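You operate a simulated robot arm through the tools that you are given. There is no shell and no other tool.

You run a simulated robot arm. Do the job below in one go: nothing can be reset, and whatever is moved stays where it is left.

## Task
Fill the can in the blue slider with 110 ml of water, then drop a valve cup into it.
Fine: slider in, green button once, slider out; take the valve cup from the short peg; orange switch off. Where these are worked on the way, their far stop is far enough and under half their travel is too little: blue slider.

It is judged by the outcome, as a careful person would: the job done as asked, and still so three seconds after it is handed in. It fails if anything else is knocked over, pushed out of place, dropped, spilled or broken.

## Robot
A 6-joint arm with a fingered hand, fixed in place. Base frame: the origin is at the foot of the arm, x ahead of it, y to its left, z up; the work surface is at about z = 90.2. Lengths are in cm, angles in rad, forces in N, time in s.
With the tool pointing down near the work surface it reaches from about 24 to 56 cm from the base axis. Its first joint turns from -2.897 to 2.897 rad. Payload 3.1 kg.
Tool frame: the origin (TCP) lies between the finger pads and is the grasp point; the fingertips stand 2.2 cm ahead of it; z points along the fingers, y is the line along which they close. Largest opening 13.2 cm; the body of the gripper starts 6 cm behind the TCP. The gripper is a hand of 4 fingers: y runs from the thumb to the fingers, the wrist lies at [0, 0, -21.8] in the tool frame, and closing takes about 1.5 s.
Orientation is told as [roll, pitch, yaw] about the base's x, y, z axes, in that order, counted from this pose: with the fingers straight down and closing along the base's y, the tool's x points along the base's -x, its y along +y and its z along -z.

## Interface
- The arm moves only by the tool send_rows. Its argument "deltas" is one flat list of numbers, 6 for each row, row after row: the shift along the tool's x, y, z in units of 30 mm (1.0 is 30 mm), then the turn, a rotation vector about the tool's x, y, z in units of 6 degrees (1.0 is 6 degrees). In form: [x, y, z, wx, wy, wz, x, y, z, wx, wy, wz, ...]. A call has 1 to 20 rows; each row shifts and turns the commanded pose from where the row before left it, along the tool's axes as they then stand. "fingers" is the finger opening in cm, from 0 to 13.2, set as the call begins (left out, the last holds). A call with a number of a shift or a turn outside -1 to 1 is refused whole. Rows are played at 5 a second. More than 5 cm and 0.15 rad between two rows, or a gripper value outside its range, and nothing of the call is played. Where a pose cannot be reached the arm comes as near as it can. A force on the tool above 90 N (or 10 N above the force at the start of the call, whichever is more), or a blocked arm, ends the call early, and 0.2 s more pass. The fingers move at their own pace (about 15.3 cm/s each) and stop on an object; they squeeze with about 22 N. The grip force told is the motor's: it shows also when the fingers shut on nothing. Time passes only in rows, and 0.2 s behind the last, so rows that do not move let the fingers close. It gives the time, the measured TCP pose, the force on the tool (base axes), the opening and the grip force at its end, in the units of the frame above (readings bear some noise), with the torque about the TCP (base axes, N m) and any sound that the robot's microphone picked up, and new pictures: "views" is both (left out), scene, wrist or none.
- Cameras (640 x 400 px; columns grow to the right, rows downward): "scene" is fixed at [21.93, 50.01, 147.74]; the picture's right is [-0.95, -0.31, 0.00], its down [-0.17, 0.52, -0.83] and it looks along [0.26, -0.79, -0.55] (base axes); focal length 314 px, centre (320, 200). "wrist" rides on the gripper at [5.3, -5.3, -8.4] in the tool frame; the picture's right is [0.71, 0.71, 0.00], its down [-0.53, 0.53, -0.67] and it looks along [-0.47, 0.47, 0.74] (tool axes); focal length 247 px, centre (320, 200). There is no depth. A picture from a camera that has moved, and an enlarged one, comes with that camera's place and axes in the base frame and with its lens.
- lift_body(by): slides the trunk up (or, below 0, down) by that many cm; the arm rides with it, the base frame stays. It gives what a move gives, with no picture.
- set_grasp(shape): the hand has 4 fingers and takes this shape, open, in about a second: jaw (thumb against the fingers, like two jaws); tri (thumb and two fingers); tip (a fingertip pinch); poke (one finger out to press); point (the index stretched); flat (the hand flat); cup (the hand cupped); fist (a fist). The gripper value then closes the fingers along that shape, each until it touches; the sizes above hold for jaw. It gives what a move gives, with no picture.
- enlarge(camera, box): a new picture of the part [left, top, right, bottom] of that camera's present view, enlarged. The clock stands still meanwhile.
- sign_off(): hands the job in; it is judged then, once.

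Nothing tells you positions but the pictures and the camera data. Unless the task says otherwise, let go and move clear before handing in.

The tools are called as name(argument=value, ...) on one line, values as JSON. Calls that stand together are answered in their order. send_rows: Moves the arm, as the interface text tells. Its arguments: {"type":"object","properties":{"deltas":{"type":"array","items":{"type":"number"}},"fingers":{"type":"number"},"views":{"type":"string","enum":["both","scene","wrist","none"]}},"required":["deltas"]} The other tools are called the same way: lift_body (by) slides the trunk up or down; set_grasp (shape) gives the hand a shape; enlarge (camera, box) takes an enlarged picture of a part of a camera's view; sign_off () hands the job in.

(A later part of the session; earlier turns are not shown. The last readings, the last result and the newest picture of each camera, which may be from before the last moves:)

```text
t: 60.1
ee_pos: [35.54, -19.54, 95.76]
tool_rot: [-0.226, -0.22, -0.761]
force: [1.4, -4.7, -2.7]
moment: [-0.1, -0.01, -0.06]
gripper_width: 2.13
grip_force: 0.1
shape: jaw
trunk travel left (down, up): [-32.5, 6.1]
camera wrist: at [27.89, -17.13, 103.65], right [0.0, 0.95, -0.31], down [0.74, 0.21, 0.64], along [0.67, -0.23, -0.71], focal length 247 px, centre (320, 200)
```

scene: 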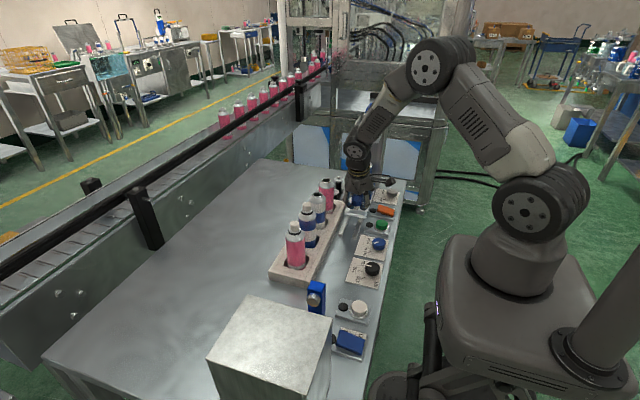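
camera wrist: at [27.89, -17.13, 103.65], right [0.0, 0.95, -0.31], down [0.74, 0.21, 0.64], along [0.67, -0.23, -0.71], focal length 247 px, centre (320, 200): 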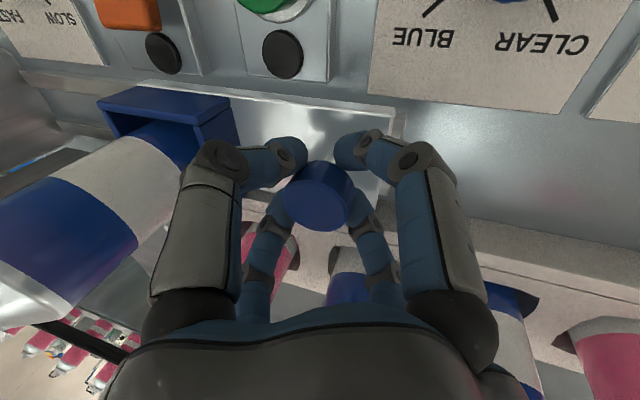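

Out at the stop. I'll recentre slightly, open and retreat.

send_rows(deltas=[-0.07, -0.07, 0.032, 0, 0, 0, 0, 0, 0, 0, 0, 0], fingers=2.2, views="none")

send_rows(deltas=[0, 0, 0, 0, 0, 0, 0, 0, 0, 0, 0, 0, 0, 0, 0, 0, 0, 0, 0, 0, 0, 0, 0, 0, 0, 0, 0, 0, 0, 0], fingers=6.5, views="wrist")

send_rows(deltas=[0, 0, -0.5, 0, 0, 0, 0, 0, -0.85, 0, 0, 0, 0, 0, -0.9, 0, 0, 0, 0, 0, -0.9, 0, 0, 0, 0, 0, -0.9, 0, 0, 0, 0, 0, -0.9, 0, 0, 0, 0, 0, -0.9, 0, 0, 0], views="both")

enlarge(camera="scene", box=[300, 160, 396, 220])

```text
t: 60.7
ee_pos: [35.58, -19.72, 95.65]
tool_rot: [-0.225, -0.22, -0.761]
force: [1.6, 1.4, -3.2]
moment: [0.01, -0.03, -0.02]
gripper_width: 2.2
grip_force: 0.0
shape: jaw
trunk travel left (down, up): [-32.5, 6.1]
```

```text
t: 61.9
ee_pos: [35.57, -19.79, 95.69]
tool_rot: [-0.225, -0.221, -0.761]
force: [-0.4, 0.7, -0.2]
moment: [-0.03, -0.01, 0.01]
gripper_width: 6.45
grip_force: 0.1
shape: jaw
trunk travel left (down, up): [-32.5, 6.1]
camera wrist: at [27.85, -17.35, 103.66], right [0.0, 0.95, -0.31], down [0.74, 0.21, 0.64], along [0.67, -0.23, -0.71], focal length 247 px, centre (320, 200)
```

wrist: 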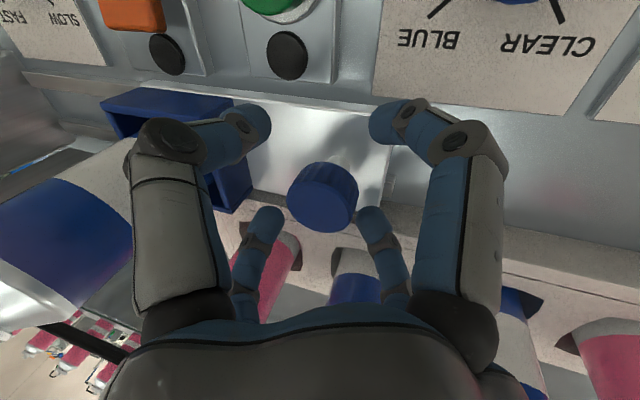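

```text
t: 63.5
ee_pos: [35.61, -14.36, 112.44]
tool_rot: [-0.224, -0.219, -0.76]
force: [0.5, -0.3, 0.7]
moment: [-0.01, -0.01, 0.0]
gripper_width: 6.46
grip_force: 0.1
shape: jaw
trunk travel left (down, up): [-32.5, 6.1]
camera wrist: at [27.84, -11.8, 120.4], right [0.0, 0.95, -0.31], down [0.74, 0.21, 0.64], along [0.67, -0.23, -0.71], focal length 247 px, centre (320, 200)
```

scene: 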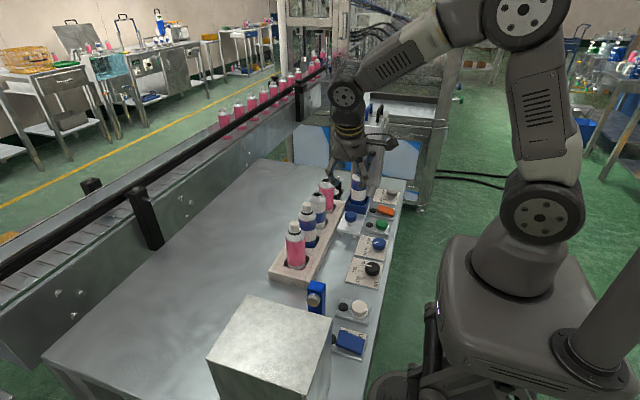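
wrist: 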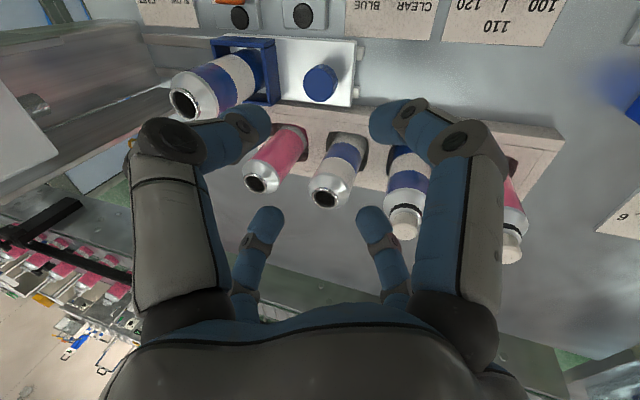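

```text
6.67 times, centred on (348, 190) of scene
camera zoom: at [21.93, 50.01, 147.74], right [-0.95, -0.31, 0.0], down [-0.17, 0.52, -0.83], along [0.26, -0.79, -0.55], focal length 2097 px, centre (133, 267)
```

zoom: 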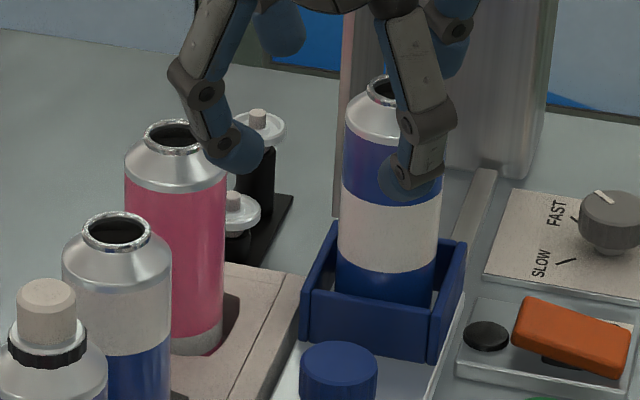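

The slider is out and the can is upright. The short-peg cup sits near (44.5, -35, 92.9) and the tall one near (44.6, -39.4, 95). Before picking I'll go upright and test in the air how far jaw closes and what tri looks like.

send_rows(deltas=[0, 0, 0, -0.707, 0.707, 0, 0, 0, 0, -0.707, 0.707, 0, 0, 0, 0, -0.707, 0.707, 0, 0, 0, -0.9, 0, 0, 0, 0, 0, -0.9, 0, 0, 0, 0, 0, -0.9, 0, 0, 0, 0, 0, 0, 0, 0, 0, 0, 0, 0, 0, 0, 0], fingers=0, views="both")

enlarge(camera="scene", box=[290, 80, 418, 160])

set_grasp(shape="tri")

enlarge(camera="scene", box=[290, 80, 418, 160])

enlarge(camera="wrist", box=[0, 0, 640, 400])

```text
t: 65.3
ee_pos: [35.57, -14.51, 120.67]
tool_rot: [0.002, -0.001, -0.785]
force: [0.1, 0.2, 0.1]
moment: [-0.01, 0.0, -0.01]
gripper_width: 0.0
grip_force: 22.2
shape: jaw
trunk travel left (down, up): [-32.5, 6.1]
camera wrist: at [27.85, -14.53, 128.93], right [0.0, 1.0, 0.0], down [0.74, 0.0, 0.67], along [0.67, 0.0, -0.74], focal length 247 px, centre (320, 200)
```

scene: 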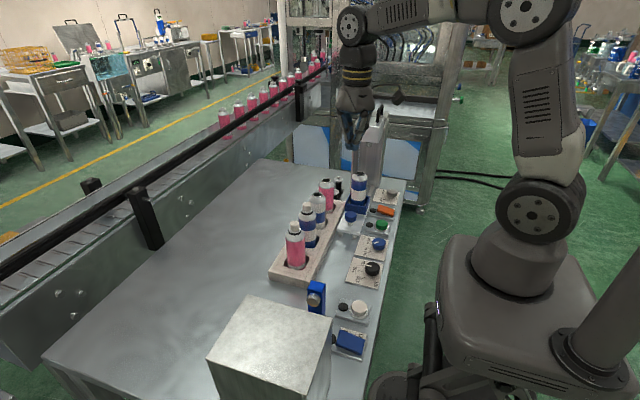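
wrist: 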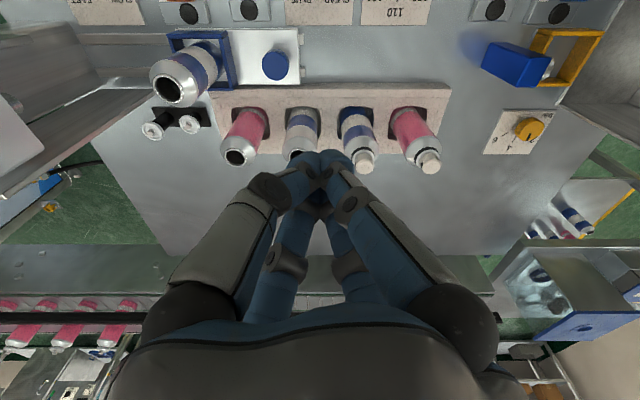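

```text
5.00 times, centred on (354, 120) of scene
camera zoom: at [21.93, 50.01, 147.74], right [-0.95, -0.31, 0.0], down [-0.17, 0.52, -0.83], along [0.26, -0.79, -0.55], focal length 1572 px, centre (150, 600)
```

zoom: 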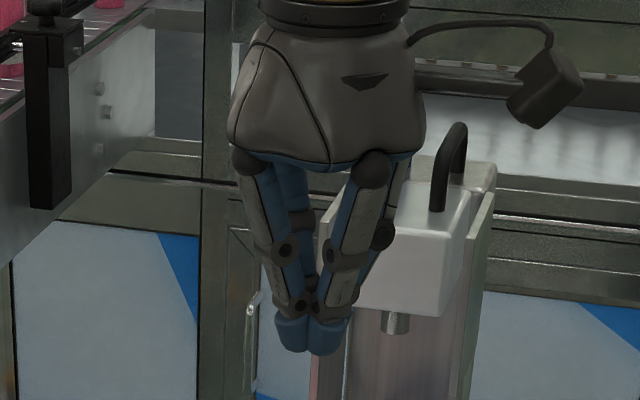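

```text
t: 66.2
ee_pos: [35.4, -14.37, 120.48]
tool_rot: [-0.001, 0.0, -0.785]
force: [-0.3, -0.4, 1.0]
moment: [0.01, -0.01, -0.01]
gripper_width: 13.19
grip_force: 0.0
shape: tri
trunk travel left (down, up): [-32.5, 6.1]
```

```text
5.00 times, centred on (354, 120) of scene
camera zoom: at [21.93, 50.01, 147.74], right [-0.95, -0.31, 0.0], down [-0.17, 0.52, -0.83], along [0.26, -0.79, -0.55], focal length 1572 px, centre (150, 600)
```

zoom: 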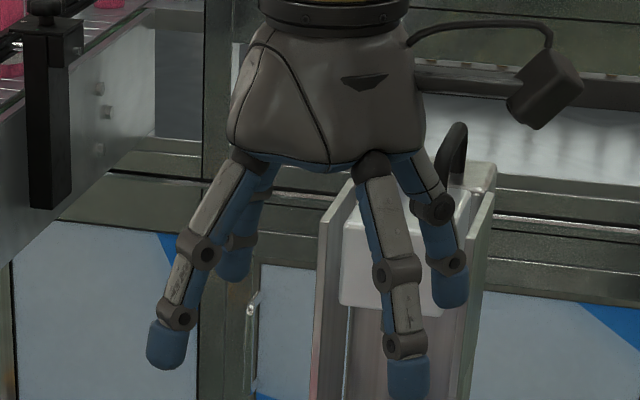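

```text
1.00 times, centred on (320, 200) of wrist (not enlarged: the box is as wide or as high as the picture)
camera zoom: at [27.85, -14.53, 128.92], right [0.0, 1.0, 0.0], down [0.74, 0.0, 0.67], along [0.67, 0.0, -0.74], focal length 247 px, centre (320, 200)
```

zoom: 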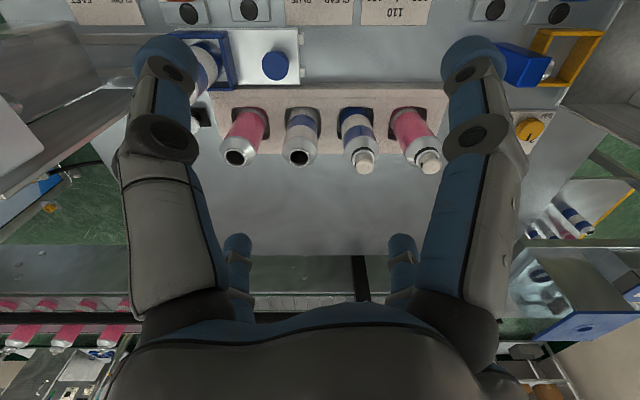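

Jaw closes fully to a compact tip cluster, so I'll use it to pinch the cup's stem. I'll yaw to +45° so the camera hangs in free space, add a 6° lean for reach, and hover above the short peg.

set_grasp(shape="jaw")

send_rows(deltas=[0, 0, 0, 0, 0, -1, 0, 0, 0, 0, 0, -1, 0, 0, 0, 0, 0, -1, 0, 0, 0, 0, 0, -1, 0, 0, 0, 0, 0, -1, 0, 0, 0, 0, 0, -1, 0, 0, 0, 0, 0, -1, 0, 0, 0, 0, 0, -1, 0, 0, 0, 0, 0, -1, 0, 0, 0, 0, 0, -1, 0, 0, 0, 0, 0, -1, 0, 0, 0, 0, 0, -1, 0, 0, 0, 0, 0, -1, 0, 0, 0, 0, 0, -1, 0, 0, 0, 0, 0, -1, 0, 0, 0, 0.966, 0.259, 0, 0, 0, 0, 0, 0, 0], fingers=3.5, views="none")

send_rows(deltas=[0.328, -0.834, 0.4, 0, 0, 0, 0.328, -0.834, 0.4, 0, 0, 0, 0.328, -0.834, 0.4, 0, 0, 0, 0.328, -0.834, 0.4, 0, 0, 0, 0.328, -0.834, 0.4, 0, 0, 0], fingers=3.5, views="both")

```text
t: 67.1
ee_pos: [35.58, -14.44, 120.66]
tool_rot: [0.001, 0.0, -0.785]
force: [0.1, -0.1, 0.5]
moment: [0.01, 0.02, -0.01]
gripper_width: 13.21
grip_force: 0.0
shape: jaw
trunk travel left (down, up): [-32.5, 6.1]
```

```text
t: 70.7
ee_pos: [35.64, -14.41, 120.5]
tool_rot: [-0.101, 0.029, 0.784]
force: [0.5, 0.1, 0.1]
moment: [0.04, -0.03, 0.02]
gripper_width: 3.52
grip_force: 0.0
shape: jaw
trunk travel left (down, up): [-32.5, 6.1]
```

```text
t: 71.9
ee_pos: [41.18, -27.35, 115.86]
tool_rot: [-0.101, 0.026, 0.786]
force: [0.2, -0.1, 0.2]
moment: [0.03, -0.02, 0.0]
gripper_width: 3.54
grip_force: 0.0
shape: jaw
trunk travel left (down, up): [-32.5, 6.1]
camera wrist: at [40.7, -34.14, 124.88], right [-1.0, 0.0, -0.05], down [-0.03, 0.8, 0.6], along [0.04, 0.6, -0.8], focal length 247 px, centre (320, 200)
```

scene: 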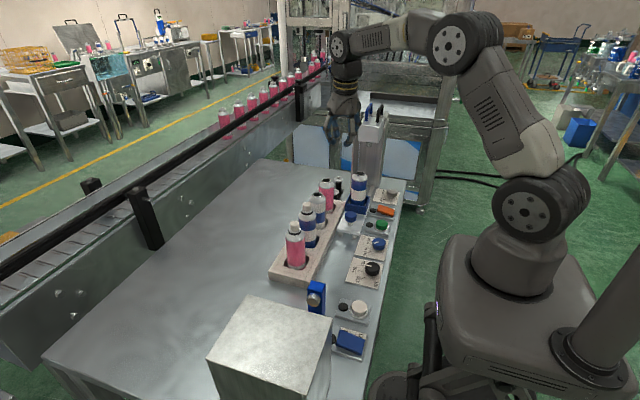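
wrist: 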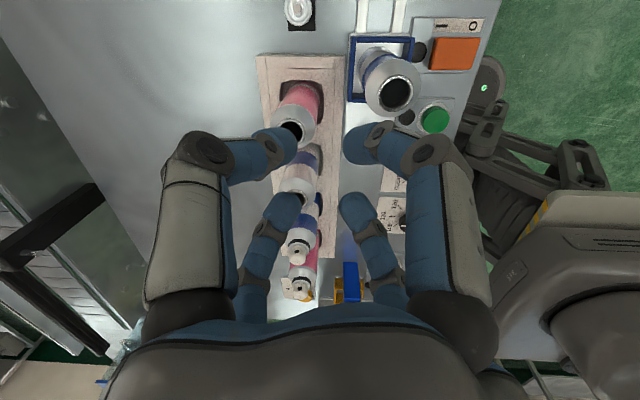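

The view matches: stem near (44.4, -34.6) and can mouth near (35.9, -29.2, 104). I'll continue to directly above the short peg.

send_rows(deltas=[0.2375, -0.573, 0.735, 0, 0, 0, 0.2375, -0.573, 0.735, 0, 0, 0, 0.2375, -0.573, 0.735, 0, 0, 0, 0.2375, -0.573, 0.735, 0, 0, 0, 0, 0, 0, 0, 0, 0], fingers=3.5, views="both")

enlarge(camera="scene", box=[290, 120, 418, 200])

enlarge(camera="wrist", box=[240, 40, 400, 160])

```text
t: 73.1
ee_pos: [44.59, -34.83, 107.94]
tool_rot: [-0.101, 0.03, 0.777]
force: [4.1, 2.0, 0.2]
moment: [-0.04, 0.07, 0.04]
gripper_width: 3.48
grip_force: 0.1
shape: jaw
trunk travel left (down, up): [-32.5, 6.1]
camera wrist: at [44.02, -41.58, 116.89], right [-1.0, 0.0, -0.05], down [-0.03, 0.8, 0.6], along [0.04, 0.6, -0.8], focal length 247 px, centre (320, 200)
```

scene: 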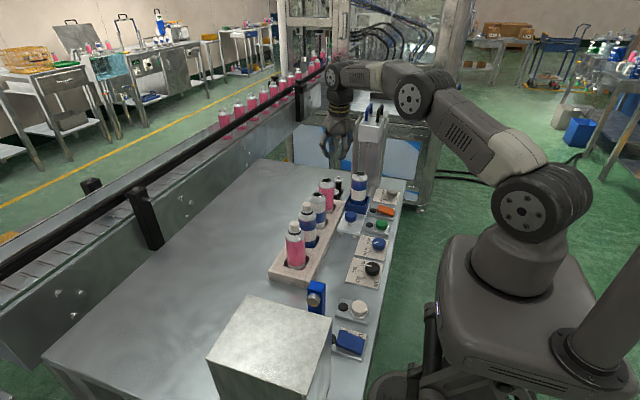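
wrist: 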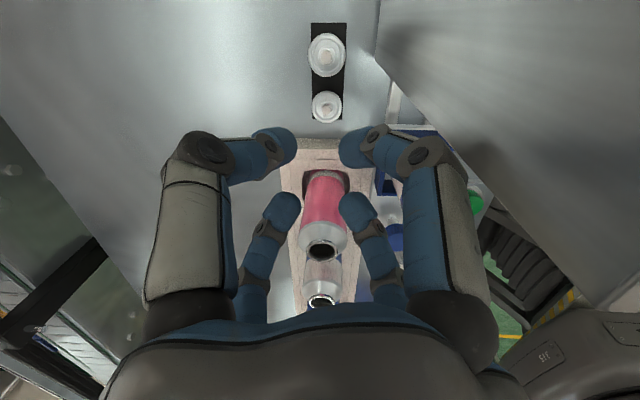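

```text
5.00 times, centred on (354, 160) of scene
camera zoom: at [21.93, 50.01, 147.74], right [-0.95, -0.31, 0.0], down [-0.17, 0.52, -0.83], along [0.26, -0.79, -0.55], focal length 1572 px, centre (150, 400)
```

zoom: 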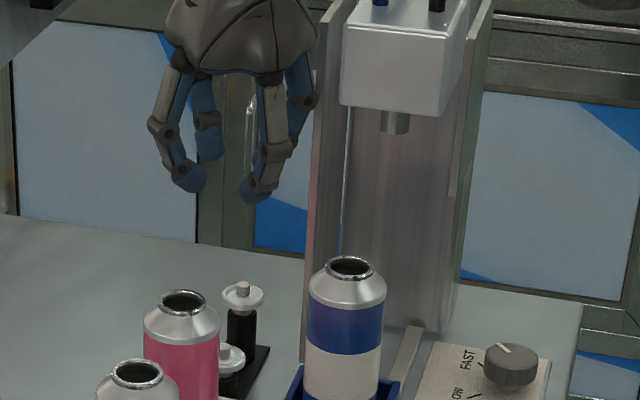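

```text
3.33 times, centred on (320, 100) of wrist
camera zoom: at [44.02, -41.58, 116.89], right [-1.0, 0.0, -0.05], down [-0.03, 0.8, 0.6], along [0.04, 0.6, -0.8], focal length 823 px, centre (320, 533)
```

zoom: 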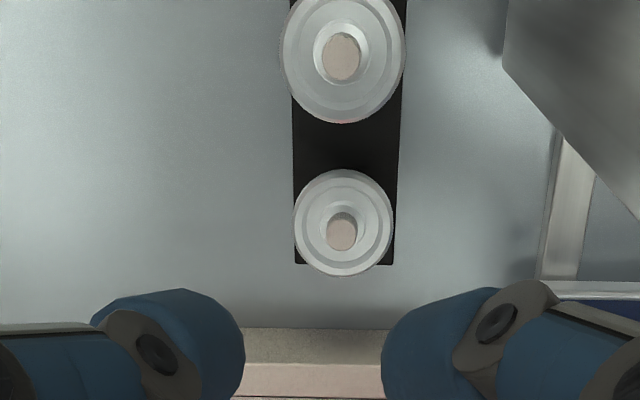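

Refined position: disc top z about 93.0 and stem axis near (44.5, -34.75). I'll narrow the fingers and go down to just above the stem.

send_rows(deltas=[-0.024, 0.095, 0.72, 0, 0, 0, -0.024, 0.095, 0.72, 0, 0, 0, -0.024, 0.095, 0.72, 0, 0, 0, -0.024, 0.095, 0.72, 0, 0, 0, -0.024, 0.095, 0.72, 0, 0, 0, 0, 0, 0, 0, 0, 0], fingers=2.6, views="both")

enlarge(camera="scene", box=[300, 160, 364, 200])

enlarge(camera="wrist", box=[240, 100, 400, 220])

```text
t: 74.5
ee_pos: [44.3, -34.65, 97.12]
tool_rot: [-0.101, 0.027, 0.786]
force: [0.1, -0.2, -0.7]
moment: [-0.02, 0.0, -0.01]
gripper_width: 2.62
grip_force: 0.0
shape: jaw
trunk travel left (down, up): [-32.5, 6.1]
camera wrist: at [43.67, -41.38, 106.03], right [-1.0, 0.0, -0.05], down [-0.03, 0.8, 0.6], along [0.04, 0.6, -0.8], focal length 247 px, centre (320, 200)
```

scene: 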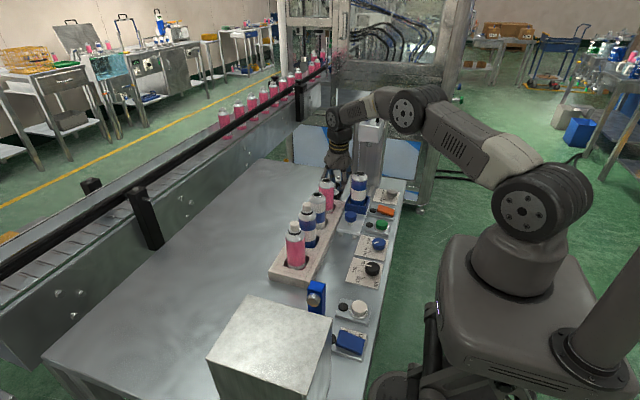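
wrist: 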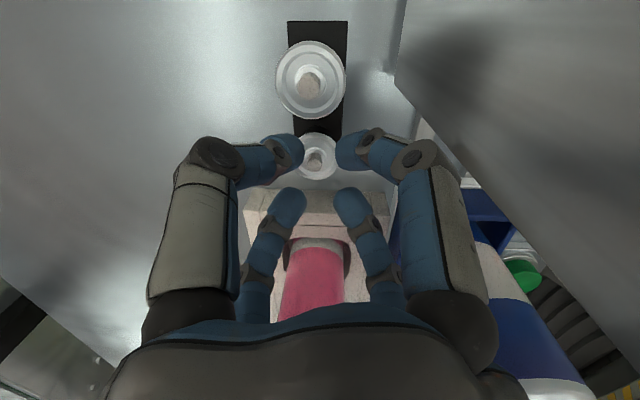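

```text
10.00 times, centred on (332, 180) of scene
camera zoom: at [21.93, 50.01, 147.74], right [-0.95, -0.31, 0.0], down [-0.17, 0.52, -0.83], along [0.26, -0.79, -0.55], focal length 3145 px, centre (200, 400)
```

zoom: 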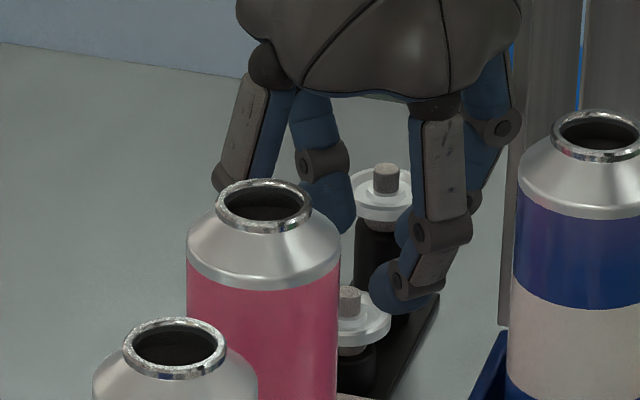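

```text
3.33 times, centred on (320, 160) of wrist
camera zoom: at [43.67, -41.38, 106.03], right [-1.0, 0.0, -0.05], down [-0.03, 0.8, 0.6], along [0.04, 0.6, -0.8], focal length 823 px, centre (320, 333)
```

zoom: 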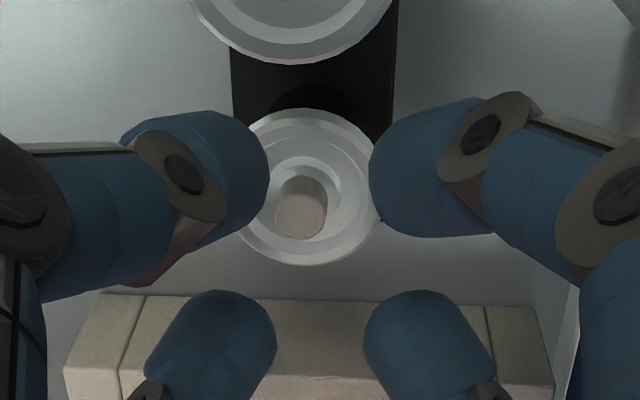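

I have a clear view of the stem, at about (44.58, -34.75) with its top at z about 94.0. I'll correct by 1.5 mm and lower the tips around it.

send_rows(deltas=[-0.037, 0.022, 0.14, 0, 0, 0, -0.037, 0.022, 0.14, 0, 0, 0, 0, 0, 0.14, 0, 0, 0, 0, 0, 0.1, 0, 0, 0, 0, 0, 0, 0, 0, 0], fingers=2.6, views="wrist")

enlarge(camera="scene", box=[300, 165, 364, 205])

enlarge(camera="wrist", box=[240, 100, 400, 220])

```text
t: 75.7
ee_pos: [44.45, -34.35, 95.51]
tool_rot: [-0.101, 0.027, 0.784]
force: [-0.2, -0.5, 0.0]
moment: [0.01, 0.0, 0.02]
gripper_width: 2.63
grip_force: 0.1
shape: jaw
trunk travel left (down, up): [-32.5, 6.1]
camera wrist: at [43.79, -41.28, 104.46], right [-1.0, 0.0, -0.05], down [-0.03, 0.8, 0.6], along [0.04, 0.6, -0.8], focal length 247 px, centre (320, 200)
```

wrist: 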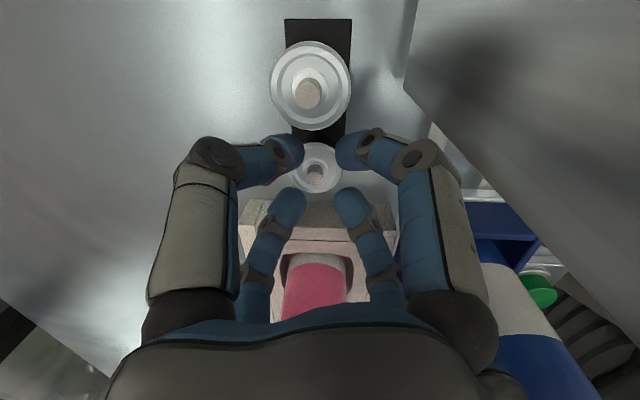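

```text
10.00 times, centred on (332, 185) of scene
camera zoom: at [21.93, 50.01, 147.74], right [-0.95, -0.31, 0.0], down [-0.17, 0.52, -0.83], along [0.26, -0.79, -0.55], focal length 3145 px, centre (200, 350)
```

zoom: 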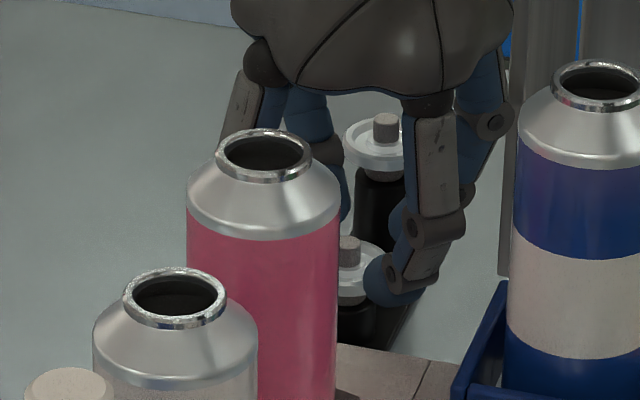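

```text
3.33 times, centred on (320, 160) of wrist
camera zoom: at [43.79, -41.28, 104.46], right [-1.0, 0.0, -0.05], down [-0.03, 0.8, 0.6], along [0.04, 0.6, -0.8], focal length 823 px, centre (320, 333)
```

zoom: 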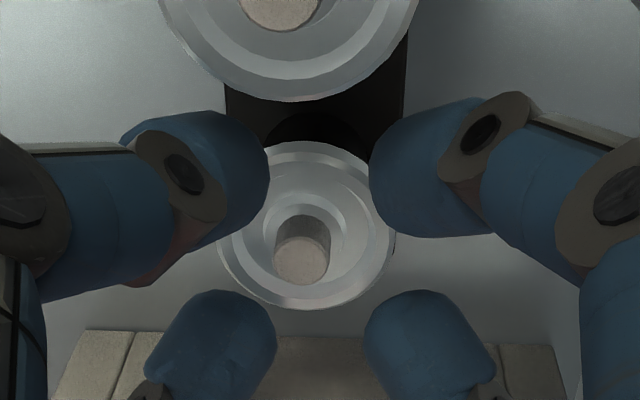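

The tool axis projects to image column 320 and the stem is at 301, so I need about 2.8 mm more in +x. I'll shift, drop 1 mm, and check the force before closing.

send_rows(deltas=[-0.033, -0.033, 0, 0, 0, 0, -0.033, -0.033, 0.03, 0, 0, 0, 0, 0, 0, 0, 0, 0], fingers=2.6, views="wrist")

enlarge(camera="wrist", box=[240, 100, 400, 220])

```text
t: 76.5
ee_pos: [44.64, -34.35, 95.34]
tool_rot: [-0.101, 0.028, 0.786]
force: [-0.2, 0.3, 0.2]
moment: [-0.02, -0.01, 0.0]
gripper_width: 2.62
grip_force: 0.1
shape: jaw
trunk travel left (down, up): [-32.5, 6.1]
camera wrist: at [44.07, -41.28, 104.36], right [-1.0, 0.0, -0.05], down [-0.03, 0.8, 0.6], along [0.04, 0.6, -0.8], focal length 247 px, centre (320, 200)
```

wrist: 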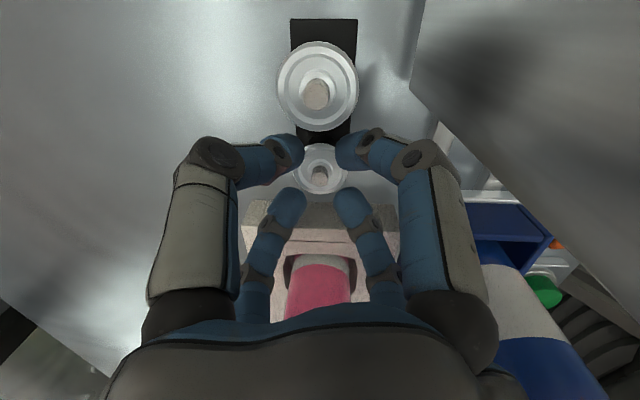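

```text
3.33 times, centred on (320, 160) of wrist
camera zoom: at [44.07, -41.28, 104.36], right [-1.0, 0.0, -0.05], down [-0.03, 0.8, 0.6], along [0.04, 0.6, -0.8], focal length 823 px, centre (320, 333)
```

zoom: 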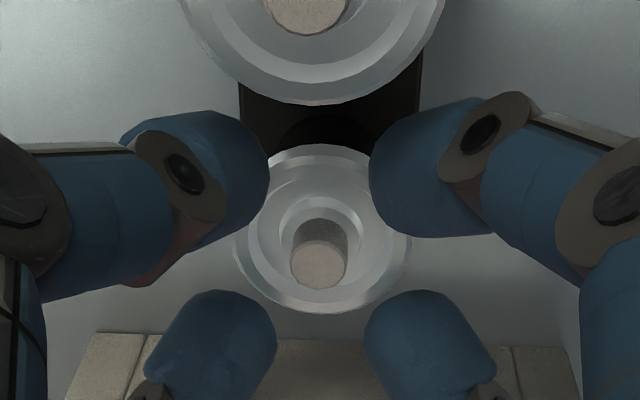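

The stem is centred, so I'm closing.

send_rows(deltas=[0, 0, 0, 0, 0, 0, 0, 0, 0, 0, 0, 0, 0, 0, 0, 0, 0, 0, 0, 0, 0, 0, 0, 0, 0, 0, 0, 0, 0, 0, 0, 0, 0, 0, 0, 0, 0, 0, 0, 0, 0, 0, 0, 0, 0, 0, 0, 0], fingers=0, views="wrist")

enlarge(camera="wrist", box=[240, 100, 400, 220])

enlarge(camera="scene", box=[300, 165, 364, 205])

```text
t: 78.3
ee_pos: [44.8, -34.46, 95.47]
tool_rot: [-0.103, 0.026, 0.783]
force: [2.1, -1.3, 13.2]
moment: [-0.11, -0.08, 0.03]
gripper_width: 1.04
grip_force: 21.9
shape: jaw
trunk travel left (down, up): [-32.5, 6.1]
camera wrist: at [44.04, -41.27, 104.47], right [-1.0, 0.0, -0.05], down [-0.03, 0.8, 0.6], along [0.04, 0.6, -0.8], focal length 247 px, centre (320, 200)
```

wrist: 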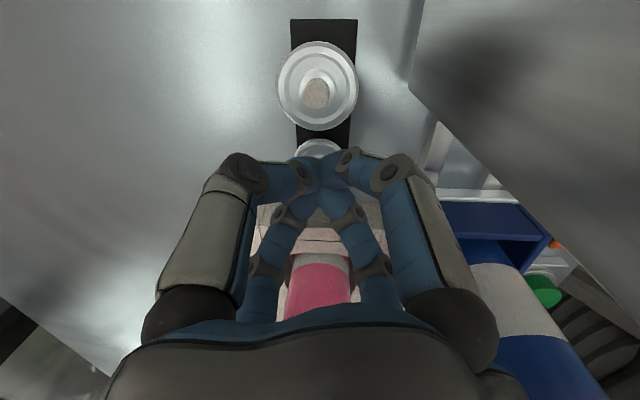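

```text
3.33 times, centred on (320, 160) of wrist
camera zoom: at [44.04, -41.27, 104.47], right [-1.0, 0.0, -0.05], down [-0.03, 0.8, 0.6], along [0.04, 0.6, -0.8], focal length 823 px, centre (320, 333)
```

zoom: 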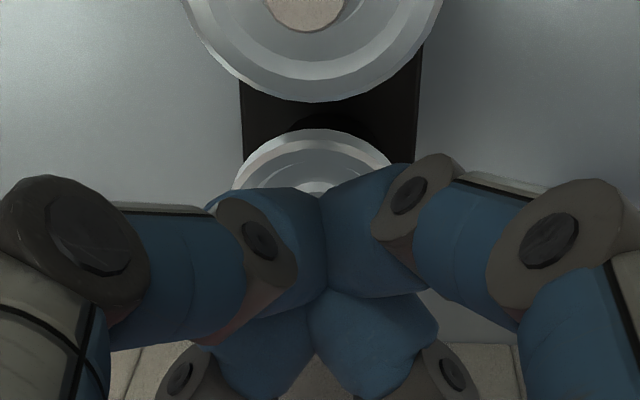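

```text
10.00 times, centred on (332, 185) of scene
camera zoom: at [21.93, 50.01, 147.74], right [-0.95, -0.31, 0.0], down [-0.17, 0.52, -0.83], along [0.26, -0.79, -0.55], focal length 3145 px, centre (200, 350)
```

zoom: 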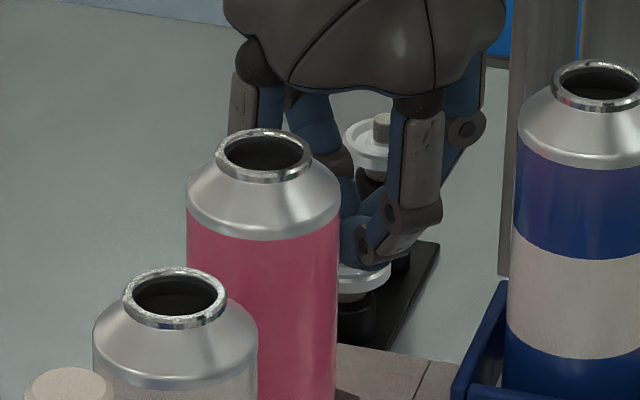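

Gripped at about 1 cm width with 22 N. I'll lift straight up slowly.

send_rows(deltas=[0.003, -0.011, -0.11, 0, 0, 0, 0.003, -0.011, -0.11, 0, 0, 0, 0.003, -0.011, -0.11, 0, 0, 0, 0.003, -0.011, -0.11, 0, 0, 0, 0.005, -0.017, -0.166, 0, 0, 0, 0.005, -0.017, -0.166, 0, 0, 0, 0.005, -0.017, -0.166, 0, 0, 0, 0.005, -0.017, -0.166, 0, 0, 0, 0.005, -0.017, -0.166, 0, 0, 0, 0, 0, 0, 0, 0, 0], fingers=0, views="both")

enlarge(camera="scene", box=[300, 155, 364, 195])

enlarge(camera="wrist", box=[240, 60, 400, 180])

```text
t: 80.5
ee_pos: [44.67, -34.34, 99.24]
tool_rot: [-0.103, 0.028, 0.783]
force: [0.4, 0.1, -0.4]
moment: [-0.01, 0.01, 0.02]
gripper_width: 1.01
grip_force: 22.6
shape: jaw
trunk travel left (down, up): [-32.5, 6.1]
camera wrist: at [44.05, -41.27, 108.2], right [-1.0, 0.0, -0.05], down [-0.03, 0.8, 0.6], along [0.04, 0.6, -0.8], focal length 247 px, centre (320, 200)
```

scene: 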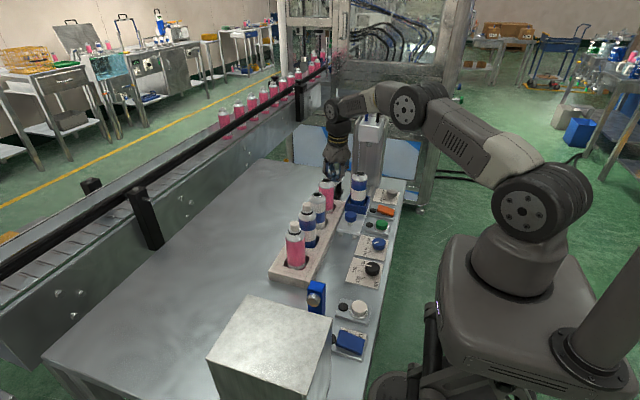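
wrist: 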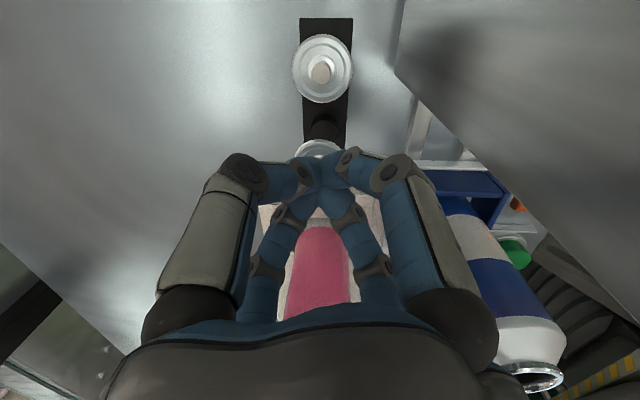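

```text
10.00 times, centred on (332, 175) of scene
camera zoom: at [21.93, 50.01, 147.74], right [-0.95, -0.31, 0.0], down [-0.17, 0.52, -0.83], along [0.26, -0.79, -0.55], focal length 3145 px, centre (200, 450)
```

zoom: 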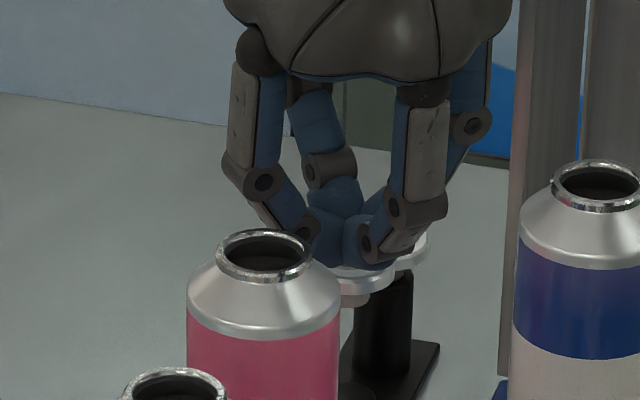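

```text
3.33 times, centred on (320, 120) of wrist
camera zoom: at [44.05, -41.27, 108.2], right [-1.0, 0.0, -0.05], down [-0.03, 0.8, 0.6], along [0.04, 0.6, -0.8], focal length 823 px, centre (320, 467)
```

zoom: 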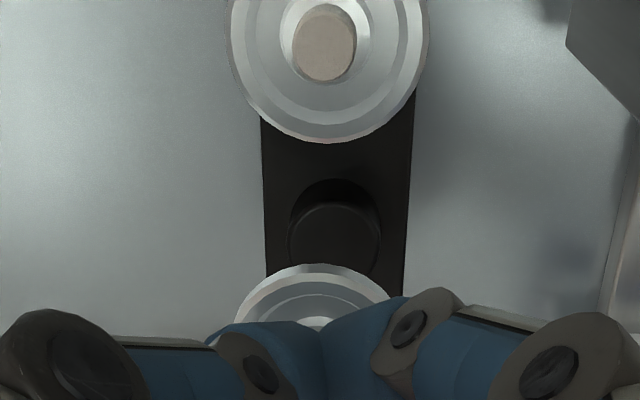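

The cup is off the peg, held level. I'll raise it well clear and move towards +y before rotating, so the camera stays away from the filler head.

send_rows(deltas=[0.01, -0.036, -0.35, 0, 0, 0, 0.019, -0.072, -0.7, 0, 0, 0, 0.019, -0.072, -0.7, 0, 0, 0, 0.019, -0.072, -0.7, 0, 0, 0, 0.019, -0.072, -0.7, 0, 0, 0, 0.019, -0.072, -0.7, 0, 0, 0, 0.01, -0.036, -0.35, 0, 0, 0, -0.2, 0.31, -0.037, 0, 0, 0, -0.377, 0.583, -0.07, 0, 0, 0, -0.377, 0.583, -0.07, 0, 0, 0, -0.377, 0.583, -0.07, 0, 0, 0, -0.377, 0.583, -0.07, 0, 0, 0, -0.377, 0.583, -0.07, 0, 0, 0, -0.177, 0.273, -0.033, 0, 0, 0], fingers=0, views="both")

enlarge(camera="scene", box=[290, 100, 418, 180])

```text
t: 83.5
ee_pos: [41.99, -22.14, 111.96]
tool_rot: [-0.102, 0.028, 0.784]
force: [0.7, 0.0, -1.0]
moment: [0.02, 0.01, -0.03]
gripper_width: 0.97
grip_force: 22.2
shape: jaw
trunk travel left (down, up): [-32.5, 6.1]
camera wrist: at [41.47, -29.03, 120.92], right [-1.0, 0.0, -0.05], down [-0.03, 0.8, 0.6], along [0.04, 0.6, -0.8], focal length 247 px, centre (320, 200)
```

scene: 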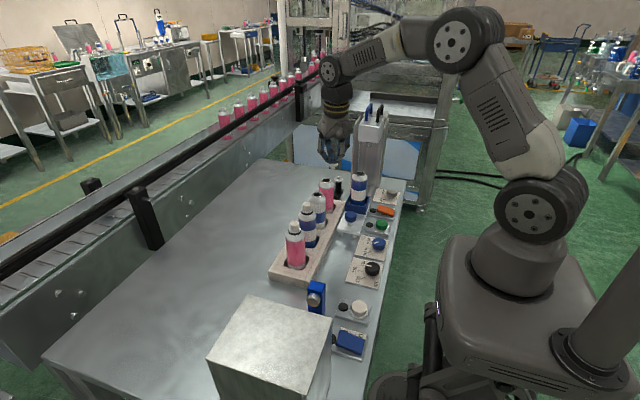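
wrist: 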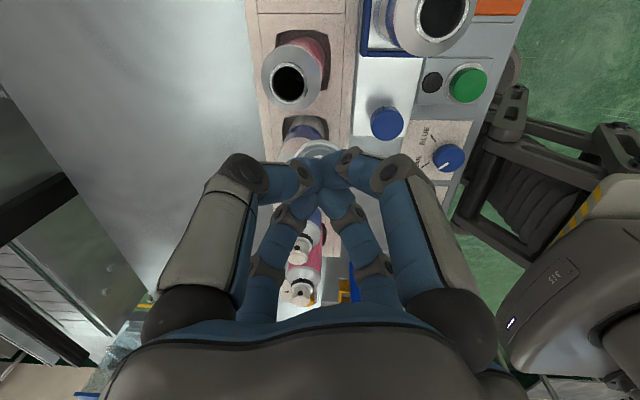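

```text
5.00 times, centred on (354, 140) of scene
camera zoom: at [21.93, 50.01, 147.74], right [-0.95, -0.31, 0.0], down [-0.17, 0.52, -0.83], along [0.26, -0.79, -0.55], focal length 1572 px, centre (150, 500)
```

zoom: 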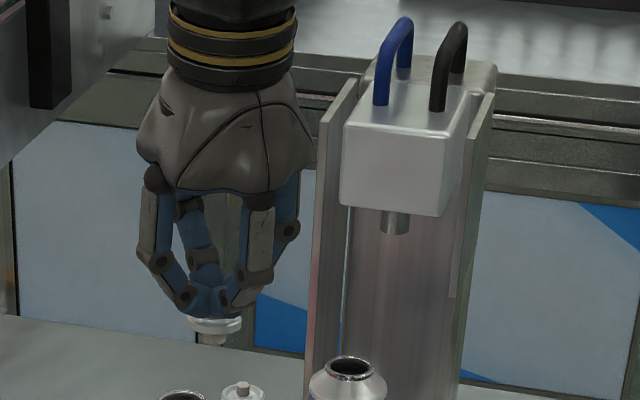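

The cup is held well, with its disc below the fingertips and a short tube underneath. I'll rotate −90° about the vertical, keeping the cup level, and then move over the can.

send_rows(deltas=[0, 0, 0, -0.027, 0.101, 0.9945, 0, 0, 0, -0.027, 0.101, 0.9945, 0, 0, 0, -0.027, 0.101, 0.9945, 0, 0, 0, -0.027, 0.101, 0.9945, 0, 0, 0, -0.027, 0.101, 0.9945, 0, 0, 0, -0.027, 0.101, 0.9945, 0, 0, 0, -0.027, 0.101, 0.9945, 0, 0, 0, -0.027, 0.101, 0.9945, 0, 0, 0, -0.027, 0.101, 0.9945, 0, 0, 0, -0.027, 0.101, 0.9945, 0, 0, 0, -0.027, 0.101, 0.9945, 0, 0, 0, -0.027, 0.101, 0.9945, 0, 0, 0, -0.027, 0.101, 0.9945, 0, 0, 0, -0.027, 0.101, 0.9945, 0, 0, 0, -0.027, 0.101, 0.9945], fingers=0, views="none")

send_rows(deltas=[-0.024, -0.305, 0.03, 0, 0, 0, -0.048, -0.609, 0.061, 0, 0, 0, -0.048, -0.609, 0.061, 0, 0, 0, -0.048, -0.609, 0.061, 0, 0, 0, -0.048, -0.609, 0.061, 0, 0, 0, -0.024, -0.305, 0.03, 0, 0, 0, 0, 0, 0, 0, 0, 0], fingers=0, views="both")

enlarge(camera="scene", box=[325, 140, 389, 180])

enlarge(camera="wrist", box=[240, 60, 400, 180])

```text
t: 86.7
ee_pos: [42.0, -22.12, 112.02]
tool_rot: [-0.102, 0.026, -0.791]
force: [0.8, 0.1, 0.0]
moment: [-0.02, 0.02, 0.01]
gripper_width: 0.99
grip_force: 21.9
shape: jaw
trunk travel left (down, up): [-32.5, 6.1]
```

```text
t: 88.3
ee_pos: [36.05, -29.17, 111.98]
tool_rot: [-0.102, 0.026, -0.789]
force: [0.5, -0.4, 0.1]
moment: [0.01, -0.01, 0.0]
gripper_width: 0.99
grip_force: 22.0
shape: jaw
trunk travel left (down, up): [-32.5, 6.1]
camera wrist: at [29.11, -28.8, 120.92], right [0.0, 1.0, -0.05], down [0.8, 0.03, 0.6], along [0.6, -0.04, -0.8], focal length 247 px, centre (320, 200)
```

scene: 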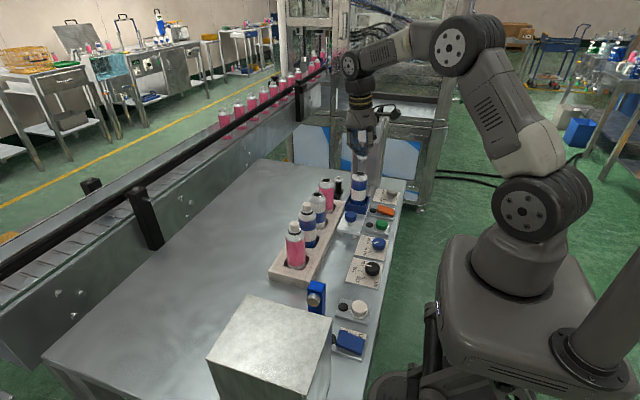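
wrist: 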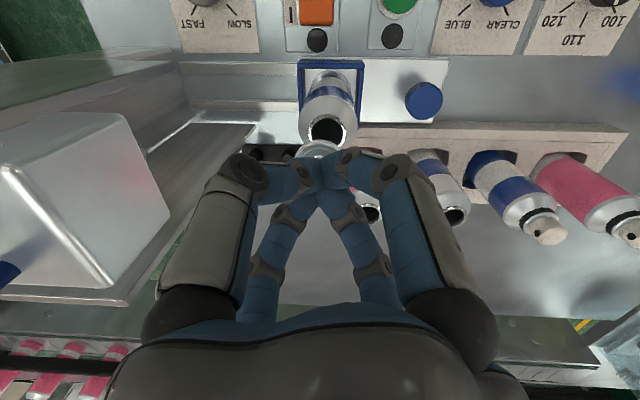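

```text
10.00 times, centred on (357, 160) of scene
camera zoom: at [21.93, 50.01, 147.74], right [-0.95, -0.31, 0.0], down [-0.17, 0.52, -0.83], along [0.26, -0.79, -0.55], focal length 3145 px, centre (-50, 600)
```

zoom: 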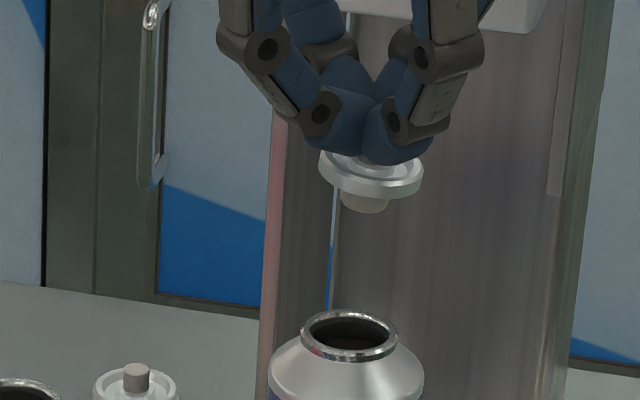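

```text
3.33 times, centred on (320, 120) of wrist
camera zoom: at [29.11, -28.8, 120.92], right [0.0, 1.0, -0.05], down [0.8, 0.03, 0.6], along [0.6, -0.04, -0.8], focal length 823 px, centre (320, 467)
```

zoom: 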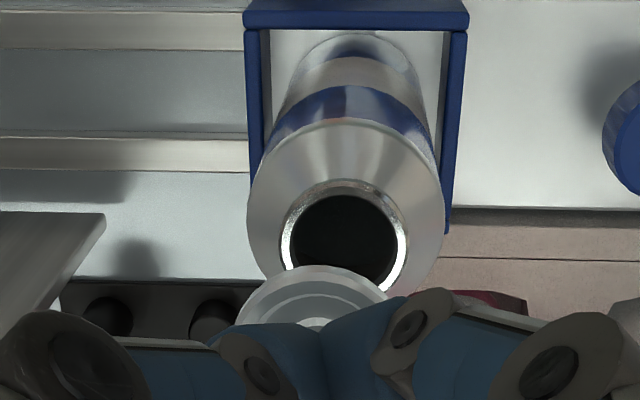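

By both views the cup is about 2 mm off the mouth in x and y. I'll correct that and go down 3 cm for a closer check.

send_rows(deltas=[-0.009, 0.065, 0.328, 0, 0, 0, -0.009, 0.065, 0.328, 0, 0, 0, -0.009, 0.065, 0.328, 0, 0, 0, 0, 0, 0, 0, 0, 0], fingers=0, views="both")

enlarge(camera="scene", box=[335, 150, 383, 180])

enlarge(camera="wrist", box=[240, 80, 400, 200])

```text
t: 89.3
ee_pos: [36.16, -28.91, 108.82]
tool_rot: [-0.103, 0.028, -0.789]
force: [-0.7, -0.4, -0.4]
moment: [-0.01, -0.04, 0.02]
gripper_width: 0.99
grip_force: 22.4
shape: jaw
trunk travel left (down, up): [-32.5, 6.1]
camera wrist: at [29.32, -28.58, 117.91], right [0.0, 1.0, -0.05], down [0.8, 0.03, 0.6], along [0.6, -0.04, -0.8], focal length 247 px, centre (320, 200)
```

scene: 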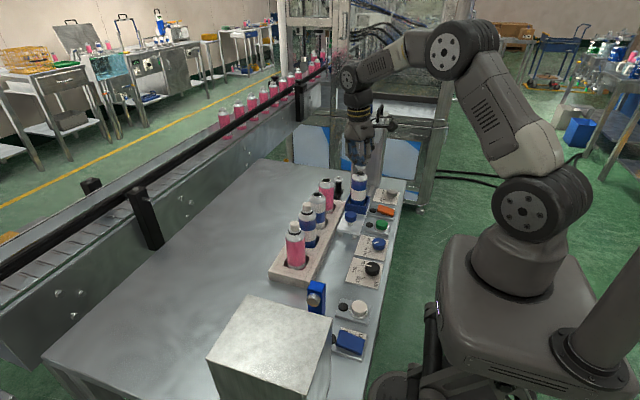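
wrist: 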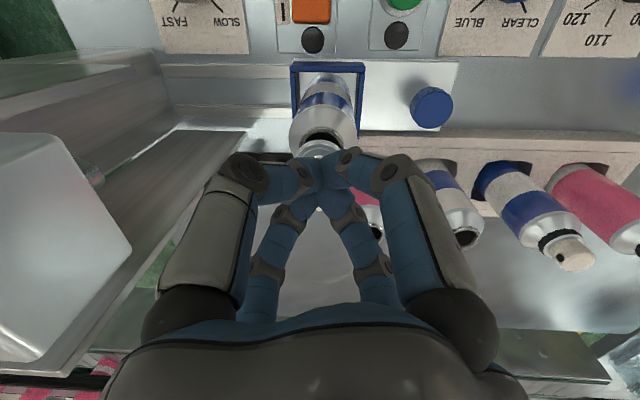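

```text
13.33 times, centred on (359, 165) of scene
camera zoom: at [21.93, 50.01, 147.74], right [-0.95, -0.31, 0.0], down [-0.17, 0.52, -0.83], along [0.26, -0.79, -0.55], focal length 4193 px, centre (-200, 667)
```

zoom: 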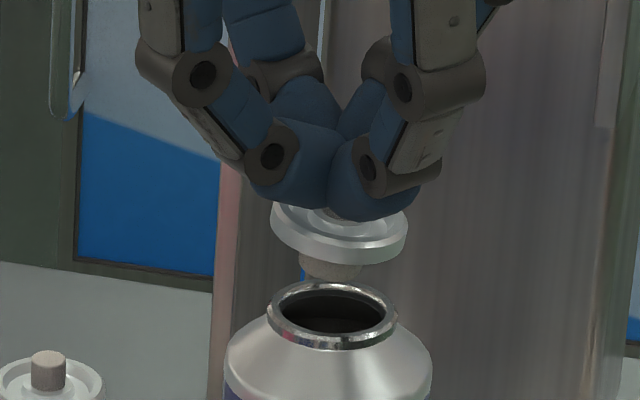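

```text
3.33 times, centred on (320, 140) of wrist
camera zoom: at [29.32, -28.58, 117.91], right [0.0, 1.0, -0.05], down [0.8, 0.03, 0.6], along [0.6, -0.04, -0.8], focal length 823 px, centre (320, 400)
```

zoom: 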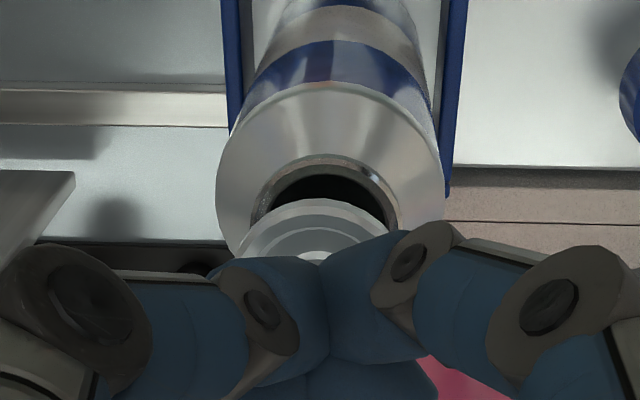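

The cup is centred over the mouth to within about 1 mm but tips roughly 5–6° low on the −x side. I'll level it with a small compensated turn and look again.

send_rows(deltas=[-0.018, 0.036, -0.004, 0.424, 0.214, -0.01, -0.017, 0.036, -0.004, 0.424, 0.214, -0.01, 0, 0, 0, 0, 0, 0], fingers=0, views="wrist")

enlarge(camera="scene", box=[335, 150, 383, 180])

enlarge(camera="wrist", box=[260, 100, 380, 175])

```text
t: 90.1
ee_pos: [36.33, -28.96, 108.89]
tool_rot: [-0.194, 0.07, -0.792]
force: [-0.6, 0.9, -0.1]
moment: [0.04, -0.02, 0.0]
gripper_width: 0.98
grip_force: 22.0
shape: jaw
trunk travel left (down, up): [-32.5, 6.1]
camera wrist: at [30.43, -28.26, 118.51], right [-0.01, 1.0, -0.08], down [0.85, 0.05, 0.52], along [0.52, -0.07, -0.85], focal length 247 px, centre (320, 200)
```

wrist: 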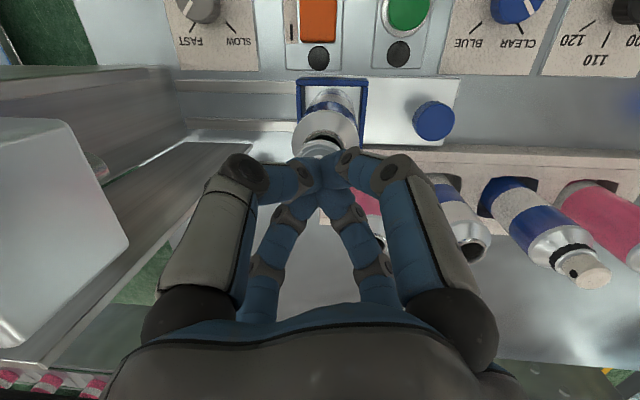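

```text
13.33 times, centred on (359, 165) of scene
camera zoom: at [21.93, 50.01, 147.74], right [-0.95, -0.31, 0.0], down [-0.17, 0.52, -0.83], along [0.26, -0.79, -0.55], focal length 4193 px, centre (-200, 667)
```

zoom: 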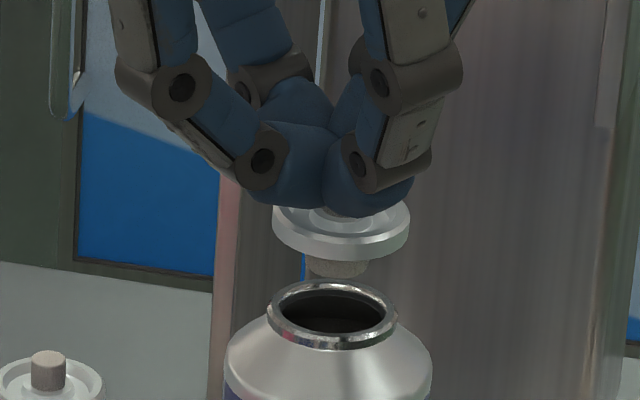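

```text
5.33 times, centred on (320, 138) of wrist
camera zoom: at [30.43, -28.26, 118.51], right [-0.01, 1.0, -0.08], down [0.85, 0.05, 0.52], along [0.52, -0.07, -0.85], focal length 1317 px, centre (320, 533)
```

zoom: 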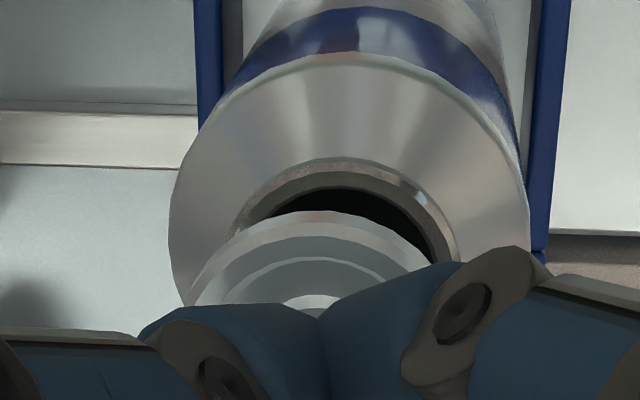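

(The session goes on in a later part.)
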